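You operate a simulated robot arm through the tools that you are given. There is no shell and no other tool.

You are at the controls of a simulated two-armed robot. One attempt, no reset.

Task
Take the cap off the glass vial with the white cap and lay it down on the top of the teal table.

Only the result counts: the job must be done as asked and must still hold three seconds after the hand-in. Knocking over, shifting, dropping, spilling or breaking anything else fails it. A push-on lid holds only when it is set on centred and level and pressed home; a screw cap is set on level and turned clockwise until tight.

Robot
Two 6-joint arms with two-finger grippers on one trunk, on a base that drives. Base frame: it is fixed to the floor where the robot stands at the start and does not move with it; the origin is under the middle of the robot, x ahead of it, y to its left, z up. Readings come in mm, rad, newtons and seconds.
The left shoulder is at the start at [61, 143, 775], the right one opposite. With the tool pointing down near the work surface each hand reaches from about 260 to 700 mm from the robot's upright axis, wherever it stands, measured 20 degrees to its own side. Places, roughly: glass vial with the white cap (3x3x8 cm) [-1700, -1500, 800]. Payload 2.45 kg a hand.
The TCP of each hand is the grasp point between the finger pads, 26 mm short of the fingertips. In the tool frame z runs along the fingers and y along their closing line. The gripper opens to 96 mm. The gripper's body begins 69 mm behind the TCP.
Orientation is that of the tool frame in the base frame, as a unit quaternion [w, x, y, z]. With the fingers straight down and closing along the base's y, the tool's x points along the base's -x, its y along +y and its z along -z.

Tools
- The arms move only by the tool servo_tool. It takes "left_moves", "right_moves" or both (then of equal length, played together; a hand with none holds still); each is a list of rows, each a list of 3 entries, a list of its own where there are three numbers: the gripper command, from -1 (fully open) to 1 (shut), values between in proportion, then the shift along the base's x, y, z in cm, then the turn, a rotation vector about the base's x, y, z in rad. In form: [[gripper, [dx, dy, dz], [wx, wy, wz]], ...]. A call has 1 to 20 rows; each row is the pose to reach, as a shift and turn from the pose commanded when the call began. A row lasts 0.2 s, in which the tool goes at most 50 mm and 0.15 rad; a call with a longer step from one row to the next is refused whole, and so is a gripper value outside its range. Where a pose cannot be reached the arm comes as near as it can. A force on the tool above 40 N (or 10 N above the force at the start of the call, whichever is more), or a blocked arm, ends the call early, and 0.2 s more pass. Each finger halts on what it meets, pressing with about 27 N; the grip force reading is that of the motor and also rises with nothing between the fingers. The clock runs only during rows and for 0.2 s after the last one: add rows that repeat a pose to give the fingers time. The reply holds the time, the measured pose of the TCP, the force on the tool along the base axes, the opening and the grip force, in the units named above and with some noise, with the torque about the TCP (base axes, N m) and any sound that the robot's microphone picked up.
- Cameras (640 x 400 px; columns grow to the right, rows downward): "scene" is now at [145.4, -4.3, 1393.9]; the picture's right is [-0.03, -1.00, 0.00], its down [-0.63, 0.02, -0.78] and it looks along [0.77, -0.02, -0.63] (base axes); focal length 288 px, centre (320, 200). "left" rides on the left gripper at [82, -3, -98] in its tool frame; the picture's right is [0.04, 1.00, 0.00], its down [-0.73, 0.03, -0.68] and it looks along [-0.68, 0.03, 0.73] (tool axes); focal length 256 px, centre (320, 200). "right" rides on the right gripper at [81, 3, -98] in its tool frame; the picture's right is [-0.04, 1.00, 0.00], its down [-0.73, -0.03, -0.68] and it looks along [-0.68, -0.03, 0.73] (tool axes); focal length 256 px, centre (320, 200). There is no depth. A picture from a camera that has moved, and an enlarged one, comes with that camera's place and axes in the base frame and with its lens.
- snapshot(camera): a new picture of that camera. The clock stands still meanwhile.
- slide_trunk(by): slides the trunk up (or, below 0, down) by that many mm; the arms and the scene camera ride with it, the base frame stays. It gives what a move gives, with no picture.
- drive_base(legs): drives the robot by 1 to 6 legs, each [ahead, turn to the left] in mm and rad, along the robot's own axes; the way and the turn of a leg run together, so that a leg with both is an arc; at most 1500 mm and 3.142 rad a leg. The arms and the cameras ride along, it lands a little off, and it stops where it bumps. It gives what a move gives.
- turn_head(pan, tilt): turns the head with the scene camera to pan (to the left, within 1.501 rad either way) and tilt (down, from -0.506 to 1.204), counted from straight ahead of the robot. It gives what a move gives.
- zoom(camera, box): a new picture of the part [left, top, right, bottom] of that camera's present view, enlarged. The clock stands still meanwhile.
- finish_job(): hands the job in; it is judged then, once.

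Nothing tells you exact positions but the pictures and the camera data. Unless the task says otherwise, let go and move clear before handing in.

The tools are called as a command line: name --argument value ..., lists and objects as JSON in quotes. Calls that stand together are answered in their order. servo_tool: Moves the arms, as the interface text tells. Its arguments: {"type":"object","properties":{"left_moves":{"type":"array","items":{"type":"array"}},"right_moves":{"type":"array","items":{"type":"array"}}},"required":[]} The other tools are called the same way: slide_trunk (by) slides the trunk up or down; drive_base (legs) drives the base; turn_head (pan, tilt) turns the head that bears the scene camera; snapshot (camera) takes a picture; zoom (camera, box) takes an enlarged picture of a part of a camera's view; finish_job () hands the job in.

At the start:

```text
clock: 0.0
left_tool_pos: [548.3, 256.5, 989.5]
left_orientation: [0.0, -0.004, 1.0, 0.0]
left_wrist_force: [0.5, -0.7, 0.7]
left_ft_torque: [-0.01, -0.02, -0.01]
left_grip_width: 96.3
left_gripper_force: 0.0
right_tool_pos: [478.1, -168.1, 982.9]
right_orientation: [0.0, -0.004, 1.0, 0.0]
right_wrist_force: [-0.2, 0.5, -0.4]
right_ft_torque: [-0.02, -0.02, 0.0]
right_grip_width: 96.2
right_gripper_force: 0.1
trunk travel left (down, up): [-400.0, 190.0]
robot x, y, heading: [1.1, 0.6, 0.002]
head pan, tilt: [-0.028, 0.684]
```

scene: 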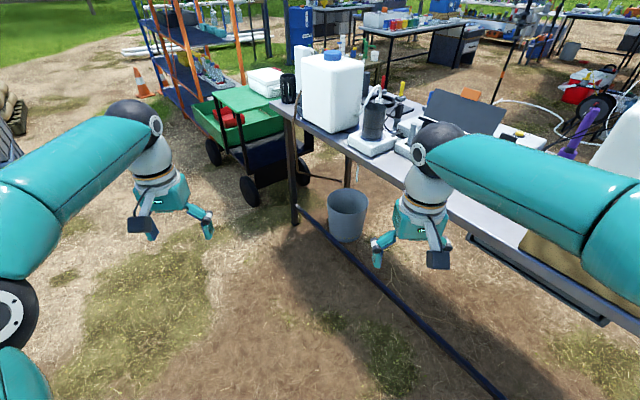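
right: 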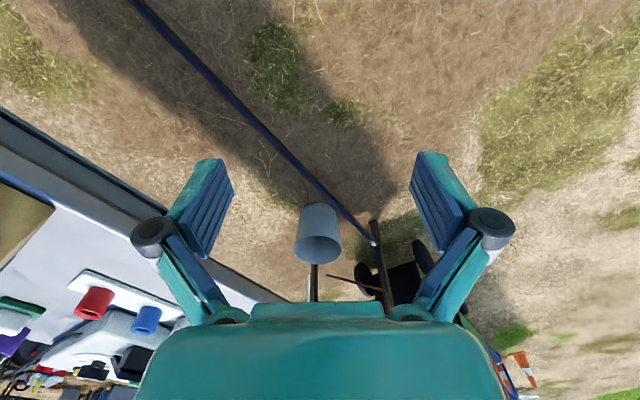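
left: 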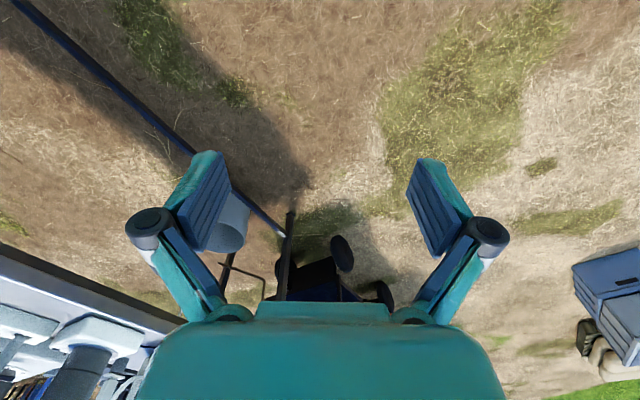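

I see a bench ahead and to the right, with the target vial behind me to the right at about [-1700, -1500, 800]. I'll turn the head to the right first to look for obstacles.

turn_head --pan -1.5 --tilt 0.4

snapshot --camera "scene"

```text
clock: 1.6
left_tool_pos: [549.6, 257.4, 991.2]
left_orientation: [0.0, -0.004, 1.0, 0.0]
left_wrist_force: [0.2, 0.4, -0.9]
left_ft_torque: [0.01, 0.04, 0.01]
left_grip_width: 96.1
left_gripper_force: 0.1
right_tool_pos: [477.9, -170.3, 981.5]
right_orientation: [0.0, -0.004, 1.0, 0.0]
right_wrist_force: [0.0, -0.4, 0.5]
right_ft_torque: [0.02, 0.0, 0.02]
right_grip_width: 95.7
right_gripper_force: 0.0
trunk travel left (down, up): [-400.0, 190.0]
robot x, y, heading: [0.3, 3.1, -0.002]
head pan, tilt: [-1.499, 0.4]
```

```text
taken
camera scene: at [66.5, -94.2, 1419.4], right [-1.0, -0.07, 0.0], down [-0.03, 0.39, -0.92], along [0.07, -0.92, -0.39], focal length 288 px, centre (320, 200)
```

scene: 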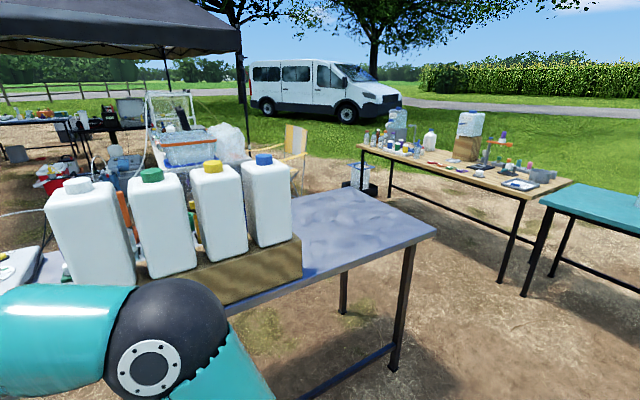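

The teal table is behind to the right. Before I turn, I'll check the left side and the space close to the robot.

turn_head --pan 1.5 --tilt 0.5

snapshot --camera "scene"

turn_head --pan -0.9 --tilt 0.9

snapshot --camera "scene"

```text
clock: 4.2
left_tool_pos: [548.3, 256.3, 990.8]
left_orientation: [0.0, -0.002, 1.0, 0.0]
left_wrist_force: [-0.4, 0.1, 0.1]
left_ft_torque: [0.0, 0.01, 0.01]
left_grip_width: 96.0
left_gripper_force: 0.0
right_tool_pos: [478.8, -168.7, 982.6]
right_orientation: [0.001, -0.004, 1.0, 0.0]
right_wrist_force: [-0.1, 0.6, -0.1]
right_ft_torque: [-0.02, 0.01, -0.01]
right_grip_width: 96.1
right_gripper_force: 0.0
trunk travel left (down, up): [-400.0, 190.0]
robot x, y, heading: [0.4, -4.8, 0.001]
head pan, tilt: [1.499, 0.499]
```

```text
taken
camera scene: at [66.4, 88.9, 1410.2], right [1.0, -0.07, 0.0], down [-0.04, -0.48, -0.88], along [0.06, 0.88, -0.48], focal length 288 px, centre (320, 200)
```

scene: 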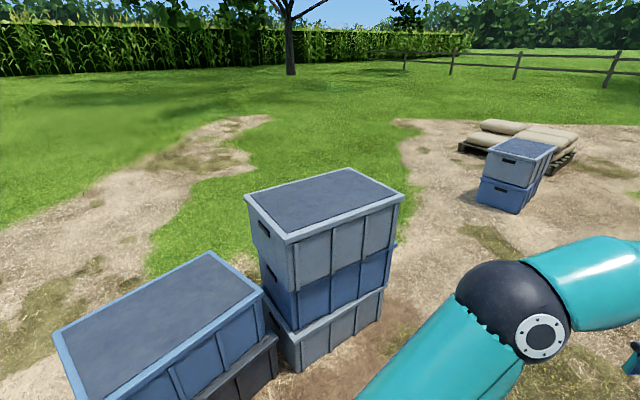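

```text
clock: 6.4
left_tool_pos: [547.8, 257.1, 990.8]
left_orientation: [0.001, -0.004, 1.0, 0.0]
left_wrist_force: [0.3, -0.5, -0.5]
left_ft_torque: [-0.01, -0.02, -0.04]
left_grip_width: 96.1
left_gripper_force: 0.0
right_tool_pos: [479.1, -169.0, 982.9]
right_orientation: [0.0, -0.004, 1.0, -0.001]
right_wrist_force: [0.3, -0.7, 0.4]
right_ft_torque: [-0.01, 0.02, 0.03]
right_grip_width: 96.0
right_gripper_force: 0.0
trunk travel left (down, up): [-400.0, 190.0]
robot x, y, heading: [-1.4, -4.4, -0.001]
head pan, tilt: [-0.901, 0.901]
```

```text
taken
camera scene: at [106.7, -61.0, 1376.3], right [-0.78, -0.62, 0.0], down [-0.49, 0.61, -0.62], along [0.39, -0.49, -0.78], focal length 288 px, centre (320, 200)
```

scene: 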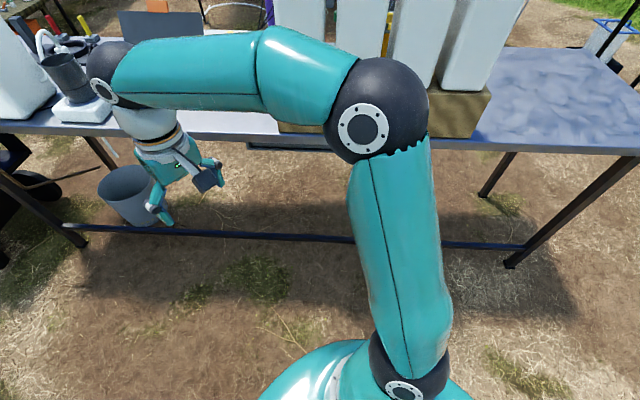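

The bench edge is about 800 mm away, and the arms reach about 650 mm from the axis, so I can turn in place. I'll turn to the right in steps and look at each one.

drive_base --legs '[[0, -1.2]]'

turn_head --pan -1.2 --tilt 0.5

snapshot --camera "scene"

```text
clock: 10.1
left_tool_pos: [450.8, -400.2, 991.1]
left_orientation: [-0.001, 0.548, 0.837, 0.0]
left_wrist_force: [-0.3, 0.4, 0.4]
left_ft_torque: [0.04, -0.08, 0.03]
left_grip_width: 95.9
left_gripper_force: 0.0
right_tool_pos: [29.4, -503.1, 982.8]
right_orientation: [0.0, 0.549, 0.836, -0.001]
right_wrist_force: [0.1, 0.0, -0.2]
right_ft_torque: [-0.01, -0.03, -0.02]
right_grip_width: 96.1
right_gripper_force: 0.1
trunk travel left (down, up): [-400.0, 190.0]
robot x, y, heading: [48.9, 24.9, -1.176]
head pan, tilt: [-0.901, 0.901]
```

```text
clock: 10.9
left_tool_pos: [449.3, -400.1, 990.6]
left_orientation: [0.0, 0.547, 0.837, 0.001]
left_wrist_force: [0.0, -0.1, -0.1]
left_ft_torque: [0.05, -0.03, -0.04]
left_grip_width: 96.0
left_gripper_force: 0.1
right_tool_pos: [30.0, -501.0, 982.1]
right_orientation: [0.002, 0.548, 0.837, 0.002]
right_wrist_force: [-1.4, -0.3, 0.0]
right_ft_torque: [-0.01, -0.04, 0.01]
right_grip_width: 95.9
right_gripper_force: 0.1
trunk travel left (down, up): [-400.0, 190.0]
robot x, y, heading: [45.4, 24.9, -1.177]
head pan, tilt: [-1.201, 0.499]
```

```text
taken
camera scene: at [4.6, -96.4, 1410.0], right [-0.69, 0.72, 0.0], down [0.35, 0.33, -0.88], along [-0.63, -0.61, -0.48], focal length 288 px, centre (320, 200)
```

scene: 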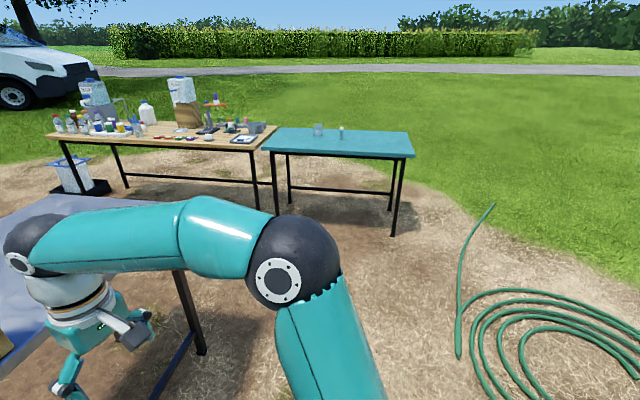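

I can see the teal table with two small objects on it, and a coiled hose on the ground to the right that I must avoid. I'll zoom in on the table.

zoom --camera "scene" --box '[240, 90, 440, 215]'

drive_base --legs '[[0, -1.2]]'

turn_head --pan 0 --tilt 0.5

snapshot --camera "scene"

```text
3.20 times, centred on (340, 152) of scene
camera zoom: at [4.6, -96.4, 1410.0], right [-0.69, 0.72, 0.0], down [0.35, 0.33, -0.88], along [-0.63, -0.61, -0.48], focal length 922 px, centre (256, 352)
```

zoom: 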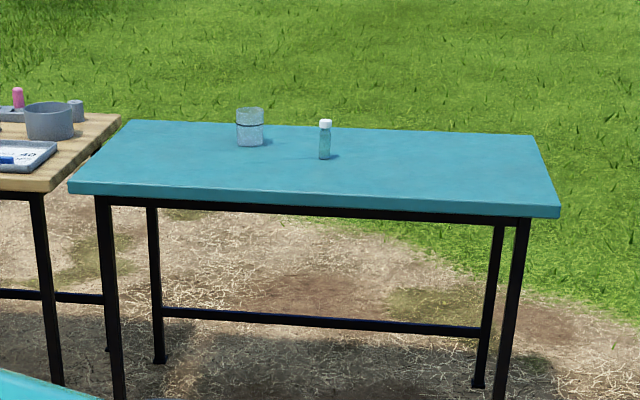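

```text
clock: 14.9
left_tool_pos: [-214.8, -501.4, 992.5]
left_orientation: [0.001, 0.927, 0.375, 0.001]
left_wrist_force: [0.0, -0.4, -0.5]
left_ft_torque: [-0.01, -0.01, 0.0]
left_grip_width: 95.7
left_gripper_force: 0.2
right_tool_pos: [-457.7, -143.8, 985.2]
right_orientation: [0.001, 0.927, 0.374, 0.0]
right_wrist_force: [-0.3, 0.6, -0.2]
right_ft_torque: [-0.03, -0.03, 0.01]
right_grip_width: 96.1
right_gripper_force: 0.1
trunk travel left (down, up): [-400.0, 190.0]
robot x, y, heading: [81.0, -18.2, -2.389]
head pan, tilt: [-1.201, 0.499]
stopped in leg 1: the robot was blocked; the commanded pose is now the measured one
```

```text
clock: 16.3
left_tool_pos: [-212.9, -502.7, 990.5]
left_orientation: [0.0, 0.927, 0.376, 0.001]
left_wrist_force: [-0.2, 0.4, -0.4]
left_ft_torque: [0.01, 0.01, -0.01]
left_grip_width: 96.3
left_gripper_force: 0.0
right_tool_pos: [-456.5, -145.4, 984.3]
right_orientation: [0.001, 0.927, 0.375, 0.0]
right_wrist_force: [0.0, 0.1, -0.3]
right_ft_torque: [0.02, 0.0, -0.01]
right_grip_width: 96.0
right_gripper_force: 0.0
trunk travel left (down, up): [-400.0, 190.0]
robot x, y, heading: [83.0, -18.9, -2.386]
head pan, tilt: [0.0, 0.499]
```

```text
taken
camera scene: at [-29.5, -123.3, 1410.2], right [-0.68, 0.73, 0.0], down [0.35, 0.33, -0.88], along [-0.64, -0.6, -0.48], focal length 288 px, centre (320, 200)
```

scene: 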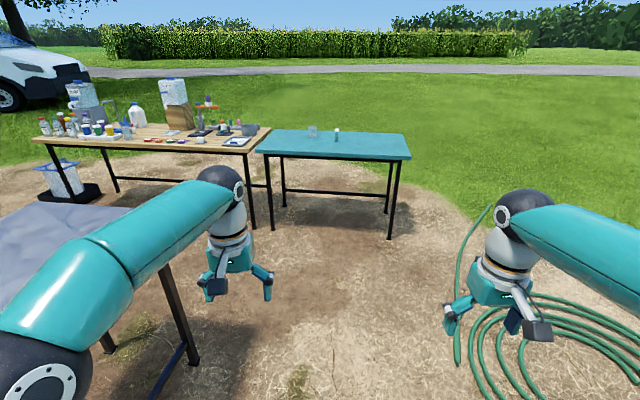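

The turn stopped just short because something blocked it. I'll look around close to the robot to find out what.

turn_head --pan 1.0 --tilt 0.9

snapshot --camera "scene"

turn_head --pan 1.5 --tilt 1.1

snapshot --camera "scene"

turn_head --pan -1.5 --tilt 0.9

snapshot --camera "scene"

```text
clock: 17.6
left_tool_pos: [-214.0, -502.4, 992.8]
left_orientation: [0.0, 0.927, 0.375, 0.0]
left_wrist_force: [-0.3, -0.1, -0.2]
left_ft_torque: [0.02, 0.0, 0.0]
left_grip_width: 96.0
left_gripper_force: 0.2
right_tool_pos: [-456.3, -146.0, 983.6]
right_orientation: [0.001, 0.927, 0.375, 0.0]
right_wrist_force: [0.1, 1.0, 0.3]
right_ft_torque: [-0.01, 0.0, 0.01]
right_grip_width: 96.1
right_gripper_force: 0.1
trunk travel left (down, up): [-400.0, 190.0]
robot x, y, heading: [82.0, -19.3, -2.396]
head pan, tilt: [1.0, 0.901]
```

```text
taken
camera scene: at [50.5, -135.6, 1376.4], right [-0.98, -0.18, 0.0], down [-0.14, 0.77, -0.62], along [0.11, -0.61, -0.78], focal length 288 px, centre (320, 200)
```

scene: 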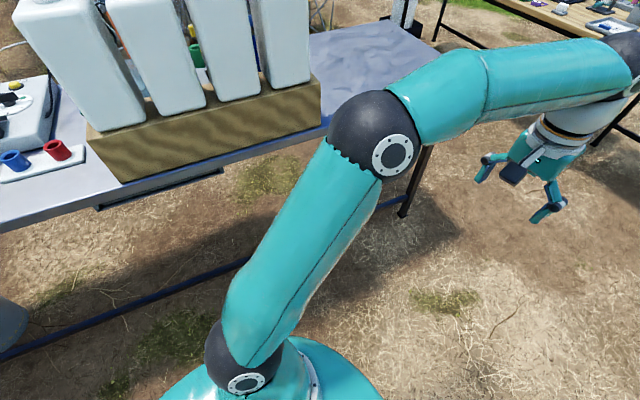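

```text
clock: 18.5
left_tool_pos: [-212.8, -504.1, 991.8]
left_orientation: [-0.001, 0.927, 0.376, 0.0]
left_wrist_force: [0.0, -1.3, -0.3]
left_ft_torque: [-0.04, -0.02, -0.02]
left_grip_width: 95.8
left_gripper_force: 0.1
right_tool_pos: [-454.7, -144.9, 984.6]
right_orientation: [0.0, 0.927, 0.374, -0.001]
right_wrist_force: [-0.7, -0.5, 0.6]
right_ft_torque: [-0.04, 0.02, 0.02]
right_grip_width: 96.2
right_gripper_force: 0.0
trunk travel left (down, up): [-400.0, 190.0]
robot x, y, heading: [82.4, -21.0, -2.391]
head pan, tilt: [1.499, 1.1]
```

```text
taken
camera scene: at [76.7, -110.5, 1362.5], right [-0.78, -0.63, 0.0], down [-0.56, 0.69, -0.45], along [0.29, -0.35, -0.89], focal length 288 px, centre (320, 200)
```

scene: 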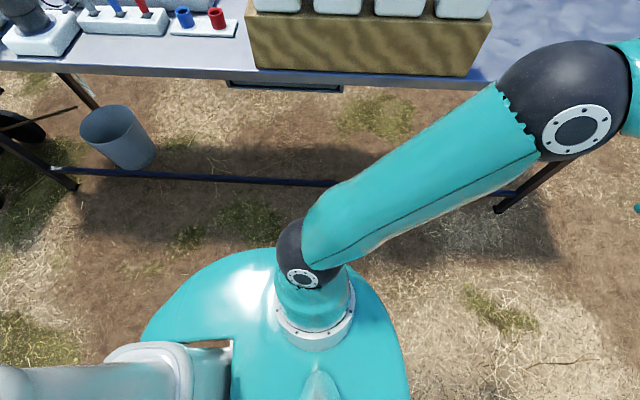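

```text
clock: 21.1
left_tool_pos: [-212.4, -502.6, 991.5]
left_orientation: [-0.001, 0.927, 0.375, 0.001]
left_wrist_force: [0.0, -1.1, 0.5]
left_ft_torque: [-0.02, -0.02, 0.04]
left_grip_width: 95.8
left_gripper_force: 0.1
right_tool_pos: [-455.9, -145.9, 984.0]
right_orientation: [0.002, 0.927, 0.374, -0.001]
right_wrist_force: [0.4, -0.4, -0.9]
right_ft_torque: [-0.01, 0.0, 0.02]
right_grip_width: 96.1
right_gripper_force: 0.0
trunk travel left (down, up): [-400.0, 190.0]
robot x, y, heading: [80.8, -18.5, -2.388]
head pan, tilt: [-1.499, 0.901]
```

```text
taken
camera scene: at [-18.2, -10.0, 1376.4], right [0.68, 0.73, 0.0], down [0.57, -0.53, -0.62], along [-0.45, 0.42, -0.78], focal length 288 px, centre (320, 200)
```

scene: 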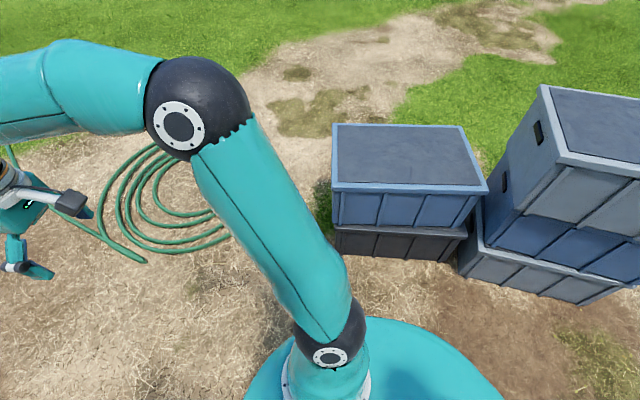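

Nothing is touching the bench or the boxes, so the turn is effectively done. Next I'll look straight down to see how far the base reaches forward, then zoom in on the table.

turn_head --pan 0 --tilt 1.2

snapshot --camera "scene"

turn_head --pan 0 --tilt 0.4

zoom --camera "scene" --box '[240, 80, 480, 230]'

```text
clock: 22.7
left_tool_pos: [-212.6, -502.3, 992.3]
left_orientation: [0.0, 0.927, 0.376, 0.0]
left_wrist_force: [0.6, -0.3, -0.4]
left_ft_torque: [0.0, 0.0, 0.0]
left_grip_width: 96.2
left_gripper_force: 0.0
right_tool_pos: [-456.3, -145.1, 984.9]
right_orientation: [0.001, 0.927, 0.375, -0.001]
right_wrist_force: [-0.3, 0.2, -1.3]
right_ft_torque: [0.03, 0.01, 0.0]
right_grip_width: 96.2
right_gripper_force: 0.1
trunk travel left (down, up): [-400.0, 190.0]
robot x, y, heading: [84.4, -16.7, -2.388]
head pan, tilt: [0.0, 1.201]
```

```text
taken
camera scene: at [-3.8, -99.4, 1356.5], right [-0.68, 0.73, 0.0], down [0.68, 0.64, -0.36], along [-0.26, -0.25, -0.93], focal length 288 px, centre (320, 200)
```

scene: 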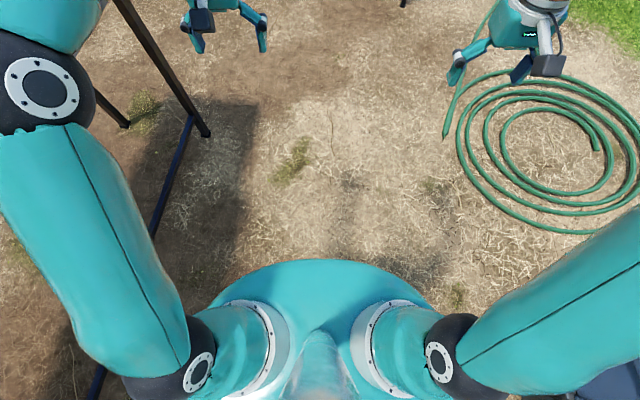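

```text
clock: 23.8
left_tool_pos: [-213.5, -503.5, 992.0]
left_orientation: [-0.001, 0.927, 0.375, 0.001]
left_wrist_force: [-0.7, -0.9, -0.1]
left_ft_torque: [0.01, 0.0, -0.02]
left_grip_width: 96.1
left_gripper_force: 0.0
right_tool_pos: [-455.8, -145.9, 985.0]
right_orientation: [0.001, 0.927, 0.374, 0.0]
right_wrist_force: [0.8, 0.2, -0.1]
right_ft_torque: [-0.01, 0.03, -0.01]
right_grip_width: 96.1
right_gripper_force: 0.0
trunk travel left (down, up): [-400.0, 190.0]
robot x, y, heading: [82.2, -18.0, -2.394]
head pan, tilt: [0.0, 0.4]
```

```text
2.67 times, centred on (360, 155) of scene
camera zoom: at [-30.7, -124.5, 1419.2], right [-0.68, 0.73, 0.0], down [0.29, 0.27, -0.92], along [-0.67, -0.63, -0.39], focal length 768 px, centre (213, 320)
```

zoom: 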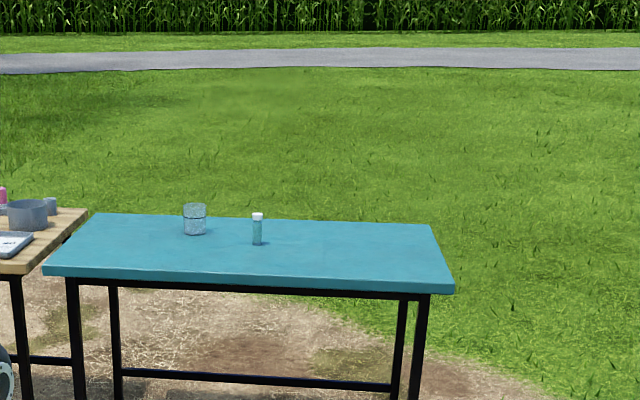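

The base reaches roughly 250–300 mm ahead of its axis. The teal table's near edge runs from about (-1116, -1754) to (-1720, -896), with its top near z≈755 and the vial about 330 mm inside that edge. The path is clear of the hose, which is about 650 mm to the right, and of the bench corner, about 670 mm to the left. I'll drive part of the way.

drive_base --legs '[[0, -0.035], [900, 0]]'

snapshot --camera "scene"

```text
clock: 29.0
left_tool_pos: [-917.1, -1067.2, 992.3]
left_orientation: [0.0, 0.936, 0.351, 0.0]
left_wrist_force: [-0.5, -0.2, 0.0]
left_ft_torque: [-0.01, -0.01, 0.01]
left_grip_width: 96.0
left_gripper_force: 0.0
right_tool_pos: [-1141.5, -697.0, 985.4]
right_orientation: [0.0, 0.936, 0.351, 0.0]
right_wrist_force: [0.7, -0.1, -0.7]
right_ft_torque: [0.03, -0.02, 0.02]
right_grip_width: 95.7
right_gripper_force: 0.1
trunk travel left (down, up): [-400.0, 190.0]
robot x, y, heading: [-594.7, -596.3, -2.442]
head pan, tilt: [0.0, 0.4]
```

```text
taken
camera scene: at [-714.0, -700.1, 1419.2], right [-0.64, 0.77, 0.0], down [0.3, 0.25, -0.92], along [-0.71, -0.59, -0.39], focal length 288 px, centre (320, 200)
```

scene: 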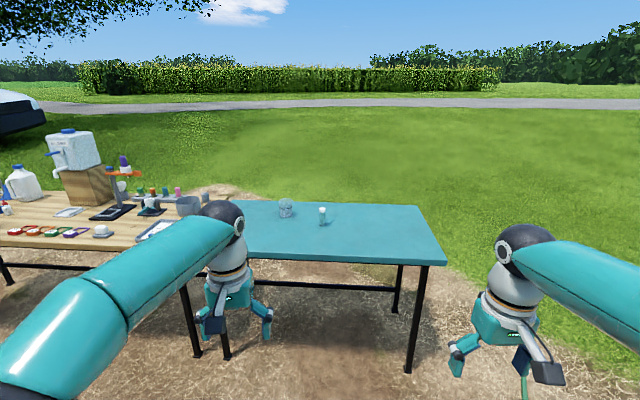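

I'm about halfway there and the path ahead is clear. I'll zoom in on the table to measure the vial and the table edge.

zoom --camera "scene" --box '[200, 170, 456, 330]'

zoom --camera "scene" --box '[264, 190, 344, 240]'

```text
2.50 times, centred on (328, 250) of scene
camera zoom: at [-714.0, -700.1, 1419.2], right [-0.64, 0.77, 0.0], down [0.3, 0.25, -0.92], along [-0.71, -0.59, -0.39], focal length 720 px, centre (300, 75)
```

zoom: 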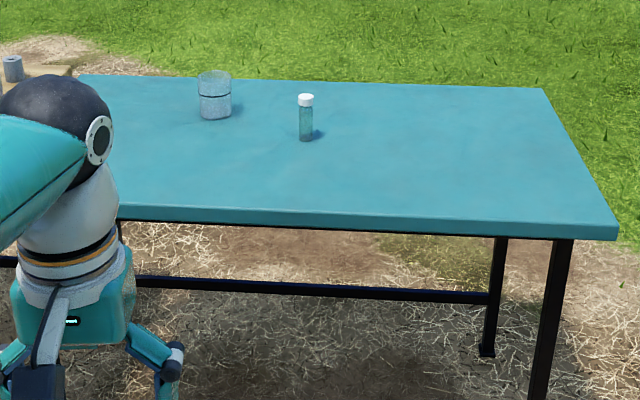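

```text
8.00 times, centred on (304, 215) of scene
camera zoom: at [-714.0, -700.1, 1419.2], right [-0.64, 0.77, 0.0], down [0.3, 0.25, -0.92], along [-0.71, -0.59, -0.39], focal length 2305 px, centre (448, 80)
```

zoom: 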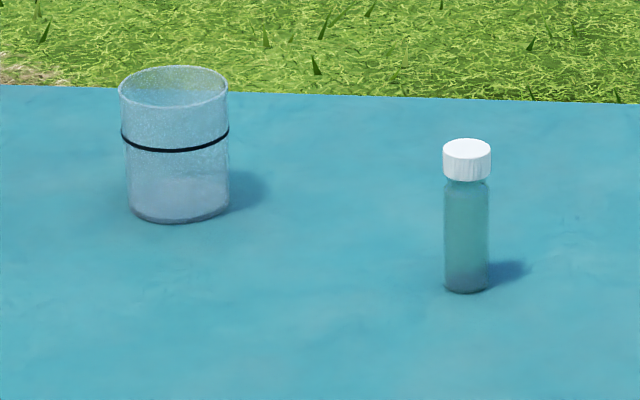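

The vial stands at about (-1682, -1493), roughly 300 mm inside the table's near edge, and a beaker stands behind it to the left. The ribbed white cap looks like a screw cap, so I plan to hold the body with the left hand and twist with the right. I'll drive closer.

drive_base --legs '[[0, 0.1], [500, 0]]'

turn_head --pan 0 --tilt 0.8

snapshot --camera "scene"

```text
clock: 32.5
left_tool_pos: [-1215.1, -1439.7, 991.9]
left_orientation: [-0.001, 0.919, 0.394, 0.002]
left_wrist_force: [0.7, -0.9, -0.8]
left_ft_torque: [0.0, -0.02, -0.01]
left_grip_width: 95.8
left_gripper_force: 0.1
right_tool_pos: [-1472.3, -1092.6, 984.4]
right_orientation: [0.0, 0.92, 0.392, 0.0]
right_wrist_force: [0.1, 0.3, -0.2]
right_ft_torque: [0.03, 0.01, 0.01]
right_grip_width: 96.1
right_gripper_force: 0.0
trunk travel left (down, up): [-400.0, 190.0]
robot x, y, heading: [-936.9, -945.2, -2.355]
head pan, tilt: [0.0, 0.4]
```

```text
clock: 33.4
left_tool_pos: [-1214.9, -1439.3, 992.4]
left_orientation: [-0.001, 0.919, 0.393, 0.0]
left_wrist_force: [-0.9, -1.0, 0.5]
left_ft_torque: [-0.01, -0.01, -0.03]
left_grip_width: 96.1
left_gripper_force: 0.1
right_tool_pos: [-1471.2, -1091.9, 985.8]
right_orientation: [0.001, 0.92, 0.392, 0.0]
right_wrist_force: [0.2, -0.1, 1.0]
right_ft_torque: [0.0, -0.02, 0.05]
right_grip_width: 96.0
right_gripper_force: 0.0
trunk travel left (down, up): [-400.0, 190.0]
robot x, y, heading: [-936.9, -947.8, -2.356]
head pan, tilt: [0.0, 0.799]
```

```text
taken
camera scene: at [-1036.5, -1049.0, 1384.3], right [-0.71, 0.71, 0.0], down [0.51, 0.51, -0.7], along [-0.49, -0.49, -0.72], focal length 288 px, centre (320, 200)
```

scene: 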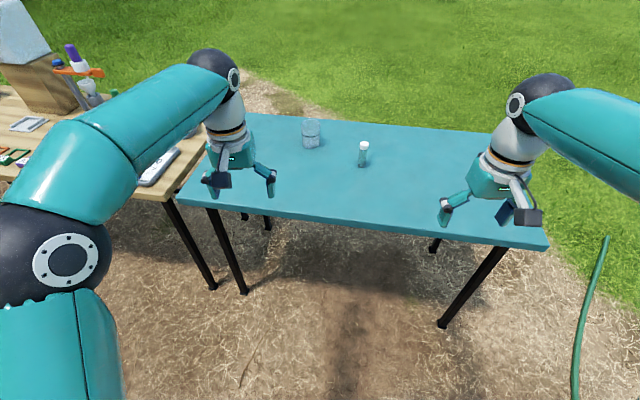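

The vial sits consistently at (-1682, -1491), with the table top at z≈755. I'll drive the remaining 345 mm and then turn square to the table.

drive_base --legs '[[345, 0], [0, -0.16]]'

snapshot --camera "scene"

snapshot --camera "left"

snapshot --camera "right"

```text
clock: 36.3
left_tool_pos: [-1524.2, -1636.7, 991.9]
left_orientation: [0.001, 0.946, 0.325, 0.0]
left_wrist_force: [-0.2, -0.6, 0.0]
left_ft_torque: [-0.01, 0.02, -0.01]
left_grip_width: 96.0
left_gripper_force: 0.1
right_tool_pos: [-1728.2, -1255.9, 985.3]
right_orientation: [0.001, 0.946, 0.324, 0.0]
right_wrist_force: [-0.6, -0.5, 0.4]
right_ft_torque: [0.01, -0.03, -0.01]
right_grip_width: 96.0
right_gripper_force: 0.0
trunk travel left (down, up): [-400.0, 190.0]
robot x, y, heading: [-1172.1, -1196.4, -2.501]
head pan, tilt: [0.0, 0.799]
```

```text
taken
camera scene: at [-1286.0, -1282.0, 1384.2], right [-0.6, 0.8, 0.0], down [0.58, 0.43, -0.7], along [-0.56, -0.42, -0.72], focal length 288 px, centre (320, 200)
```

scene: 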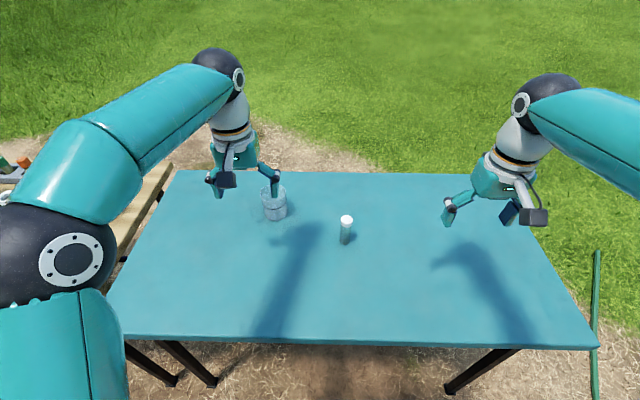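

```text
taken
camera left: at [-1461.6, -1583.2, 1090.6], right [0.65, -0.76, 0.0], down [-0.56, -0.48, 0.68], along [-0.52, -0.44, -0.74], focal length 256 px, centre (320, 200)
```

left: 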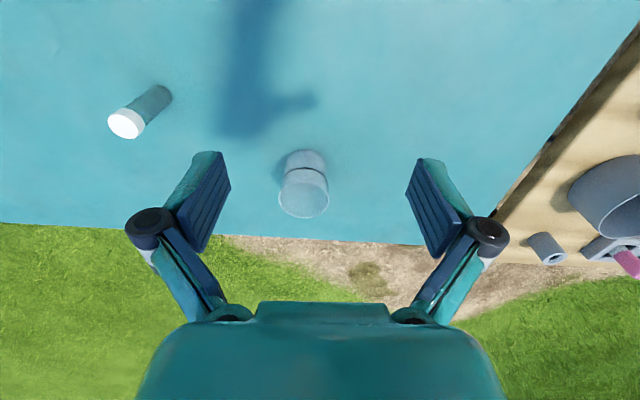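

```text
taken
camera right: at [-1660.9, -1208.3, 1083.7], right [0.58, -0.81, 0.0], down [-0.6, -0.43, 0.68], along [-0.55, -0.4, -0.73], focal length 256 px, centre (320, 200)
```

right: 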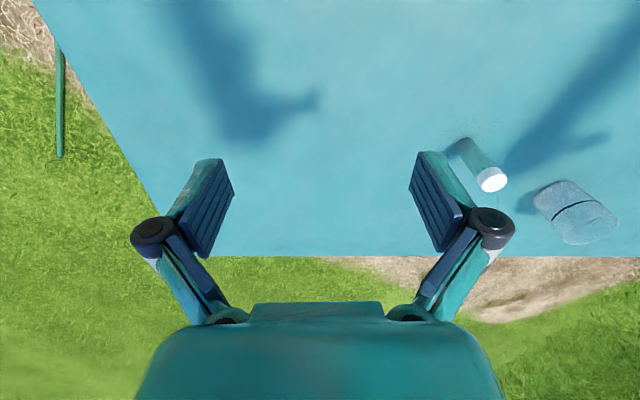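

The robot is now square to the table, with the vial about 606 mm ahead and 70 mm to the right. Triangulating from the two hand cameras puts it near (-1700, -1503), with the table top at z≈750 and the cap top at z≈829. I'll prepare the left hand to hold the vial body from the left at a slant: first yaw it, then tilt it.

servo_tool --left_moves '[[-1, [0, 0, 0], [0, 0, -0.14]], [-1, [0, 0, 0], [0, 0, -0.28]], [-1, [0, 0, 0], [0, 0, -0.42]], [-1, [0, 0, 0], [0, 0, -0.56]], [-1, [0, 0, 0], [0, 0, -0.7]], [-1, [0, 0, 0], [0, 0, -0.84]], [-1, [0, 0, 0], [0, 0, -0.97]], [-1, [0, 0, 0], [0, 0, -0.97]]]'

servo_tool --left_moves '[[-1, [0, 0, 0], [0.0426, 0.1334, 0]], [-1, [0, 0, 0], [0.0851, 0.2668, 0]], [-1, [0, 0, 0], [0.1277, 0.4003, 0]], [-1, [0, 0, 0], [0.1702, 0.5337, 0]], [-1, [0, 0, 0], [0.2122, 0.6652, 0]], [-1, [0, 0, 0], [0.2122, 0.6652, 0]]]'

snapshot --camera "scene"

snapshot --camera "left"

```text
clock: 38.1
left_tool_pos: [-1524.7, -1637.5, 993.8]
left_orientation: [0.0, 0.988, -0.153, 0.001]
left_wrist_force: [-0.3, -0.4, -0.3]
left_ft_torque: [-0.02, 0.02, 0.01]
left_grip_width: 96.2
left_gripper_force: 0.1
right_tool_pos: [-1727.7, -1256.2, 985.2]
right_orientation: [0.0, 0.946, 0.325, 0.0]
right_wrist_force: [0.3, 0.1, 0.0]
right_ft_torque: [0.0, 0.02, 0.0]
right_grip_width: 96.1
right_gripper_force: 0.1
trunk travel left (down, up): [-400.0, 190.0]
robot x, y, heading: [-1168.2, -1195.9, -2.501]
head pan, tilt: [0.0, 0.799]
```

```text
clock: 39.5
left_tool_pos: [-1523.9, -1637.3, 992.7]
left_orientation: [-0.053, 0.929, -0.143, -0.338]
left_wrist_force: [0.3, -0.2, 0.5]
left_ft_torque: [0.0, -0.03, 0.05]
left_grip_width: 96.1
left_gripper_force: 0.0
right_tool_pos: [-1728.4, -1255.6, 986.6]
right_orientation: [-0.001, 0.946, 0.323, 0.0]
right_wrist_force: [-0.4, 0.2, -0.3]
right_ft_torque: [0.04, -0.01, 0.03]
right_grip_width: 95.9
right_gripper_force: 0.0
trunk travel left (down, up): [-400.0, 190.0]
robot x, y, heading: [-1173.7, -1196.1, -2.509]
head pan, tilt: [0.0, 0.799]
```

```text
taken
camera scene: at [-1286.0, -1282.1, 1384.2], right [-0.6, 0.8, 0.0], down [0.58, 0.43, -0.7], along [-0.56, -0.42, -0.72], focal length 288 px, centre (320, 200)
```

scene: 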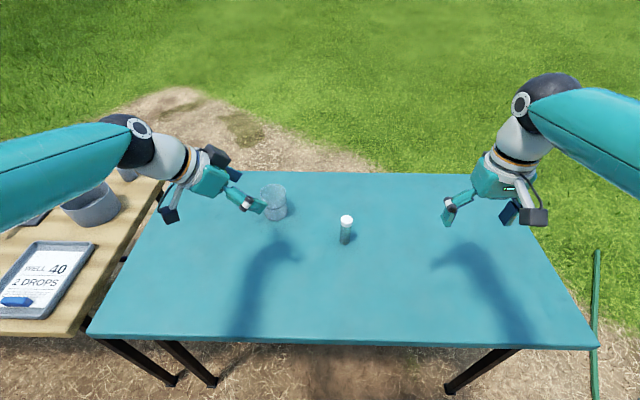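

```text
taken
camera left: at [-1403.2, -1671.6, 1015.1], right [-0.27, -0.96, -0.03], down [-0.13, 0.01, 0.99], along [-0.95, 0.27, -0.13], focal length 256 px, centre (320, 200)
```

left: 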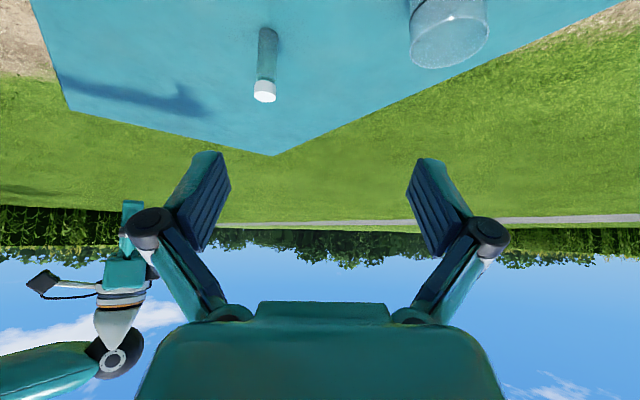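

The left hand is now slanted toward the vial and the pose was reached well. I'll zoom in on the vial from all three cameras to fix its position more precisely.

zoom --camera "scene" --box '[306, 205, 386, 255]'

zoom --camera "right" --box '[430, 120, 558, 200]'

zoom --camera "left" --box '[186, 20, 346, 120]'

```text
8.00 times, centred on (346, 230) of scene
camera zoom: at [-1286.0, -1282.1, 1384.2], right [-0.6, 0.8, 0.0], down [0.58, 0.43, -0.7], along [-0.56, -0.42, -0.72], focal length 2305 px, centre (112, -40)
```

zoom: 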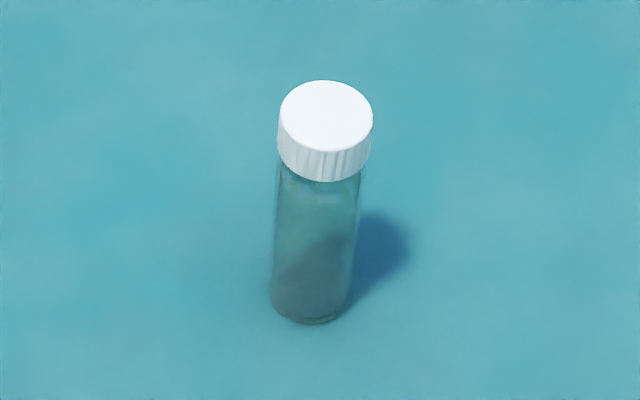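

```text
5.00 times, centred on (494, 160) of right
camera zoom: at [-1660.9, -1208.3, 1084.1], right [0.58, -0.81, 0.0], down [-0.6, -0.43, 0.68], along [-0.55, -0.4, -0.73], focal length 1280 px, centre (-550, 400)
```

zoom: 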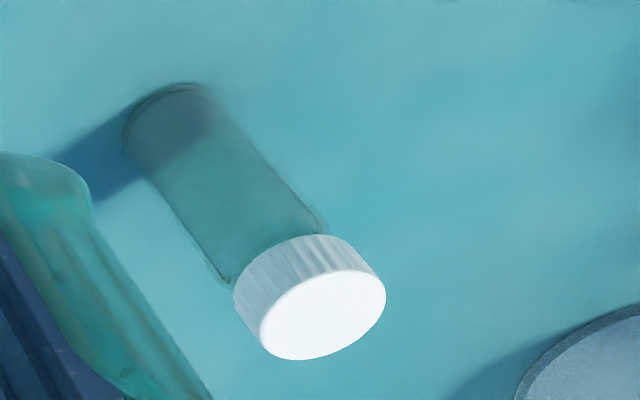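

```text
4.00 times, centred on (266, 70) of left
camera zoom: at [-1403.2, -1671.6, 1015.1], right [-0.27, -0.96, -0.03], down [-0.13, 0.01, 0.99], along [-0.95, 0.27, -0.13], focal length 1024 px, centre (536, 720)
```

zoom: 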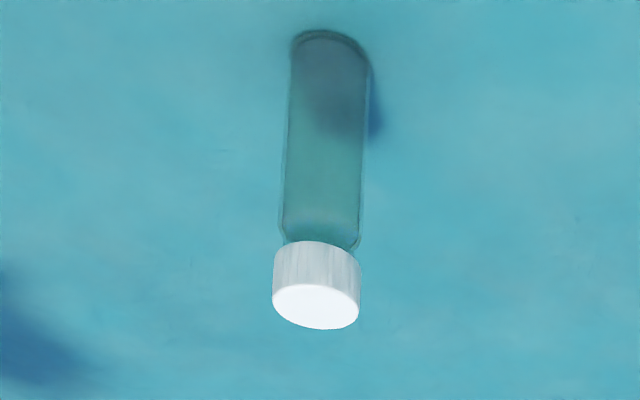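

The cap top triangulates consistently to (-1700, -1506, 834) and the table to z≈741. The cap is about 29 mm wide and 16 mm tall, with a ribbed screw rim. I'll bring the left hand to a pre-grasp point 100 mm back along its approach line.

servo_tool --left_moves '[[-1, [-1.8, 1.8, -2.3], [0, 0, 0]], [-1, [-3.5, 3.6, -4.5], [0, 0, 0]], [-1, [-5.3, 5.5, -6.8], [0, 0, 0]], [-1, [-7.1, 7.3, -9.1], [0, 0, 0]], [-1, [-8.8, 9.1, -11.4], [0, 0, 0]], [-1, [-10.6, 10.9, -13.6], [0, 0, 0]], [-1, [-10.6, 10.9, -13.6], [0, 0, 0]]]'

snapshot --camera "left"

snapshot --camera "right"

snapshot --camera "scene"

```text
clock: 41.1
left_tool_pos: [-1633.5, -1526.0, 859.1]
left_orientation: [-0.053, 0.929, -0.143, -0.337]
left_wrist_force: [0.6, 0.0, 0.4]
left_ft_torque: [-0.01, 0.01, 0.0]
left_grip_width: 95.9
left_gripper_force: 0.1
right_tool_pos: [-1727.9, -1256.5, 985.1]
right_orientation: [0.001, 0.946, 0.324, 0.0]
right_wrist_force: [1.3, 0.1, 0.1]
right_ft_torque: [0.06, 0.02, -0.02]
right_grip_width: 95.9
right_gripper_force: 0.0
trunk travel left (down, up): [-400.0, 190.0]
robot x, y, heading: [-1169.1, -1196.3, -2.508]
head pan, tilt: [0.0, 0.799]
```

```text
taken
camera left: at [-1511.9, -1560.5, 880.7], right [-0.27, -0.96, -0.03], down [-0.13, 0.01, 0.99], along [-0.95, 0.27, -0.13], focal length 256 px, centre (320, 200)
```

left: 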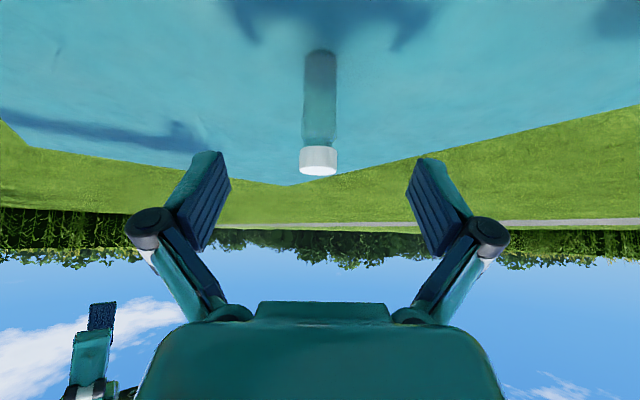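

```text
taken
camera right: at [-1660.7, -1208.3, 1084.2], right [0.58, -0.81, 0.0], down [-0.6, -0.43, 0.68], along [-0.55, -0.4, -0.73], focal length 256 px, centre (320, 200)
```

right: 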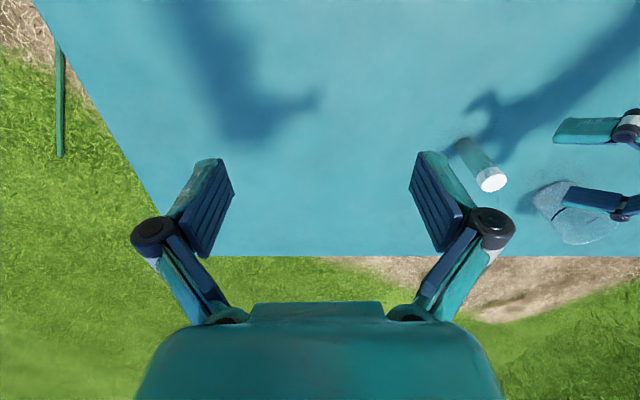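

```text
taken
camera scene: at [-1285.8, -1281.9, 1384.3], right [-0.6, 0.8, 0.0], down [0.58, 0.43, -0.7], along [-0.56, -0.42, -0.72], focal length 288 px, centre (320, 200)
```

scene: 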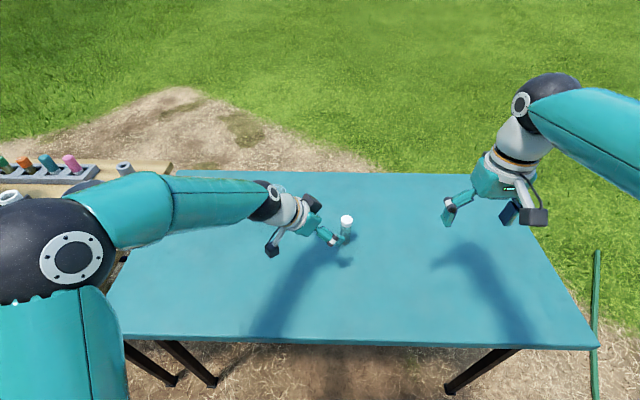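

The vial is centred between the left fingers to within about 1.5 mm, and the table reads z≈741 again. I'll advance 99 mm along the finger direction so the open fingers straddle the lower body.

servo_tool --left_moves '[[-1, [-1.22, 0.36, -1.6], [0, 0, 0]], [-1, [-2.4, 0.7, -3.2], [0, 0, 0]], [-1, [-3.6, 1.04, -4.8], [0, 0, 0]], [-1, [-4.7, 1.37, -6.4], [0, 0, 0]], [-1, [-5.8, 1.69, -7.9], [0, 0, 0]], [-1, [-5.8, 1.69, -7.9], [0, 0, 0]]]'

snapshot --camera "left"

zoom --camera "scene" --box '[250, 160, 410, 260]'

zoom --camera "right" --box '[400, 80, 640, 230]'

```text
clock: 42.5
left_tool_pos: [-1689.7, -1510.6, 778.2]
left_orientation: [-0.053, 0.929, -0.143, -0.338]
left_wrist_force: [-1.0, 0.3, -1.0]
left_ft_torque: [-0.03, 0.03, -0.02]
left_grip_width: 95.7
left_gripper_force: 0.1
right_tool_pos: [-1727.3, -1255.6, 985.7]
right_orientation: [-0.001, 0.946, 0.324, 0.0]
right_wrist_force: [0.0, 1.2, 0.2]
right_ft_torque: [0.02, -0.01, -0.03]
right_grip_width: 96.0
right_gripper_force: 0.0
trunk travel left (down, up): [-400.0, 190.0]
robot x, y, heading: [-1168.9, -1197.9, -2.498]
head pan, tilt: [0.0, 0.799]
```

```text
taken
camera left: at [-1568.9, -1544.8, 800.9], right [-0.27, -0.96, -0.03], down [-0.13, 0.01, 0.99], along [-0.95, 0.27, -0.13], focal length 256 px, centre (320, 200)
```

left: 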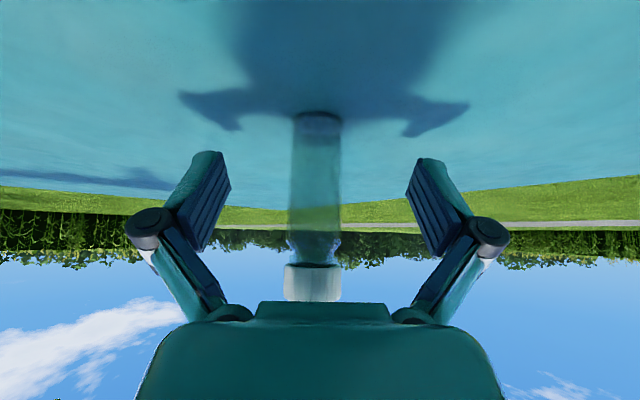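

```text
4.00 times, centred on (330, 210) of scene
camera zoom: at [-1285.9, -1282.0, 1384.2], right [-0.6, 0.8, 0.0], down [0.58, 0.43, -0.7], along [-0.56, -0.42, -0.72], focal length 1152 px, centre (280, 160)
```

zoom: 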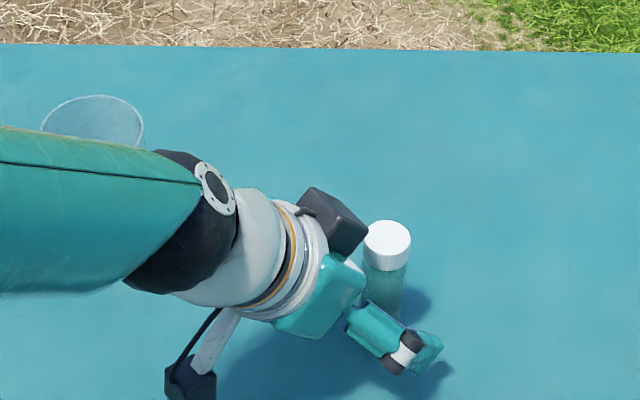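

```text
2.67 times, centred on (520, 155) of right
camera zoom: at [-1660.8, -1208.3, 1084.2], right [0.58, -0.81, 0.0], down [-0.6, -0.43, 0.68], along [-0.55, -0.4, -0.73], focal length 683 px, centre (-213, 320)
```

zoom: 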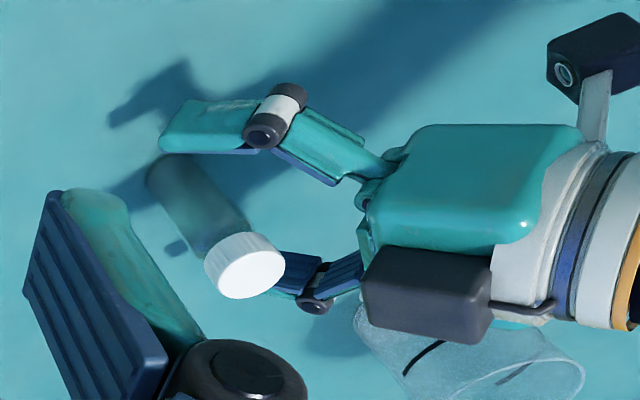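

The fingers straddle the vial without contact. However, a dark box on the back of the left gripper overhangs the cap area and could get in the way of the right hand twisting. I'll zoom in on the left gripper's side profile to measure it before choosing the tilt.

zoom --camera "right" --box '[480, 60, 640, 160]'

zoom --camera "right" --box '[480, 130, 640, 230]'

zoom --camera "scene" --box '[276, 195, 372, 265]'

```text
4.00 times, centred on (560, 110) of right
camera zoom: at [-1660.8, -1208.3, 1084.2], right [0.58, -0.81, 0.0], down [-0.6, -0.43, 0.68], along [-0.55, -0.4, -0.73], focal length 1024 px, centre (-640, 560)
```

zoom: 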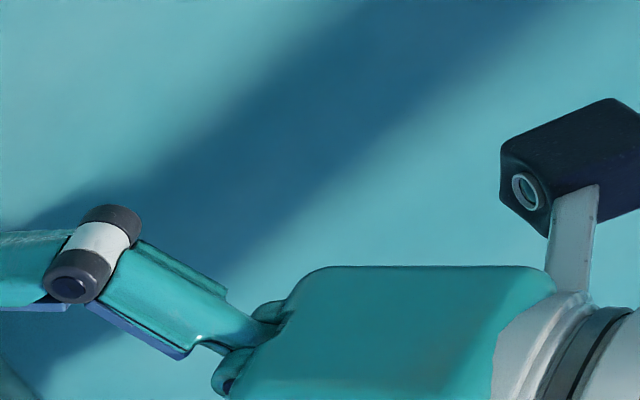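

```text
4.00 times, centred on (560, 180) of right
camera zoom: at [-1660.8, -1208.3, 1084.2], right [0.58, -0.81, 0.0], down [-0.6, -0.43, 0.68], along [-0.55, -0.4, -0.73], focal length 1024 px, centre (-640, 280)
```

zoom: 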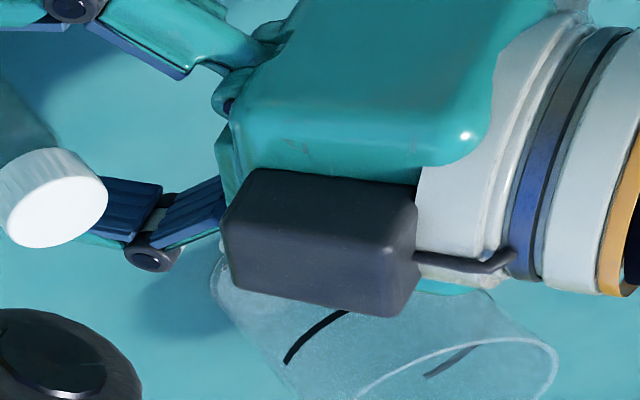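

```text
5.71 times, centred on (324, 230) of scene
camera zoom: at [-1285.9, -1282.0, 1384.2], right [-0.6, 0.8, 0.0], down [0.58, 0.43, -0.7], along [-0.56, -0.42, -0.72], focal length 1646 px, centre (297, 29)
```

zoom: 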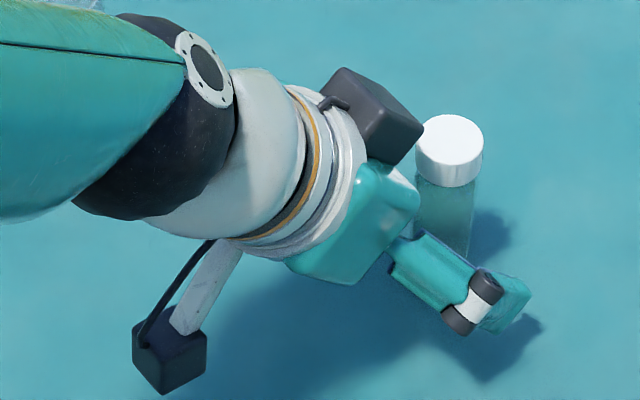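

The box corner sits about 53 mm out and 80 mm behind the TCP. Lowering the tilt from 50° to about 34° gives the right hand room for a full twist while keeping the left camera clear of the table. I'll pitch the left hand about the grip point.

servo_tool --left_moves '[[-1, [0.04, 0.02, 0.3], [0.0283, 0.0886, 0]], [-1, [0.08, 0.03, 0.6], [0.0565, 0.1773, 0]], [-1, [0.12, 0.05, 0.84], [0.0848, 0.2659, 0]], [-1, [0.12, 0.05, 0.84], [0.0848, 0.2659, 0]]]'

snapshot --camera "scene"

snapshot --camera "left"

zoom --camera "right" --box '[400, 80, 640, 230]'

```text
clock: 43.5
left_tool_pos: [-1688.2, -1508.4, 786.5]
left_orientation: [-0.072, 0.873, -0.134, -0.464]
left_wrist_force: [0.6, -0.2, 0.8]
left_ft_torque: [0.03, -0.01, 0.03]
left_grip_width: 95.7
left_gripper_force: 0.0
right_tool_pos: [-1728.7, -1255.5, 985.2]
right_orientation: [0.0, 0.946, 0.324, 0.0]
right_wrist_force: [0.1, -0.6, 0.5]
right_ft_torque: [0.0, 0.04, 0.01]
right_grip_width: 95.8
right_gripper_force: 0.0
trunk travel left (down, up): [-400.0, 190.0]
robot x, y, heading: [-1168.5, -1194.7, -2.501]
head pan, tilt: [0.0, 0.799]
```

```text
taken
camera scene: at [-1286.0, -1282.1, 1384.2], right [-0.6, 0.8, 0.0], down [0.58, 0.43, -0.7], along [-0.56, -0.42, -0.72], focal length 288 px, centre (320, 200)
```

scene: 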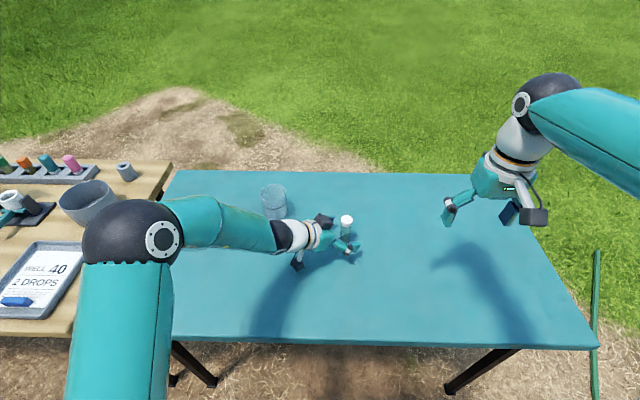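

```text
taken
camera left: at [-1565.4, -1544.4, 773.9], right [-0.28, -0.96, -0.04], down [0.13, -0.08, 0.99], along [-0.95, 0.27, 0.15], focal length 256 px, centre (320, 200)
```

left: 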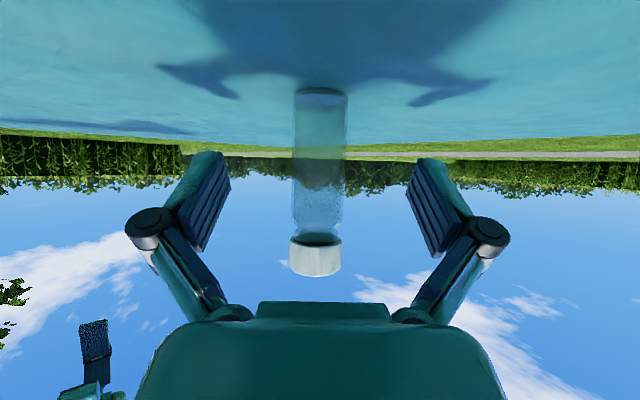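

```text
2.67 times, centred on (520, 155) of right
camera zoom: at [-1660.9, -1208.3, 1084.2], right [0.58, -0.81, 0.0], down [-0.6, -0.43, 0.68], along [-0.55, -0.4, -0.73], focal length 683 px, centre (-213, 320)
```

zoom: 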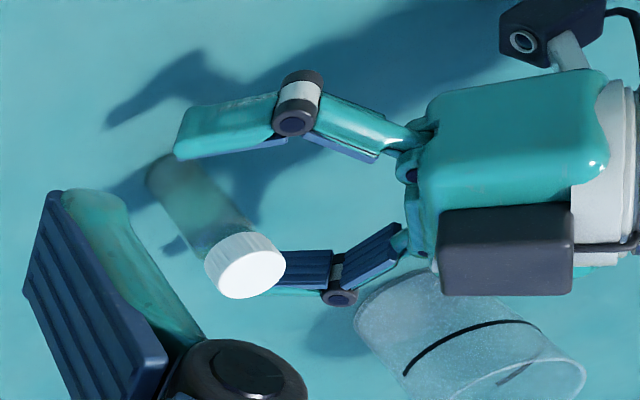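

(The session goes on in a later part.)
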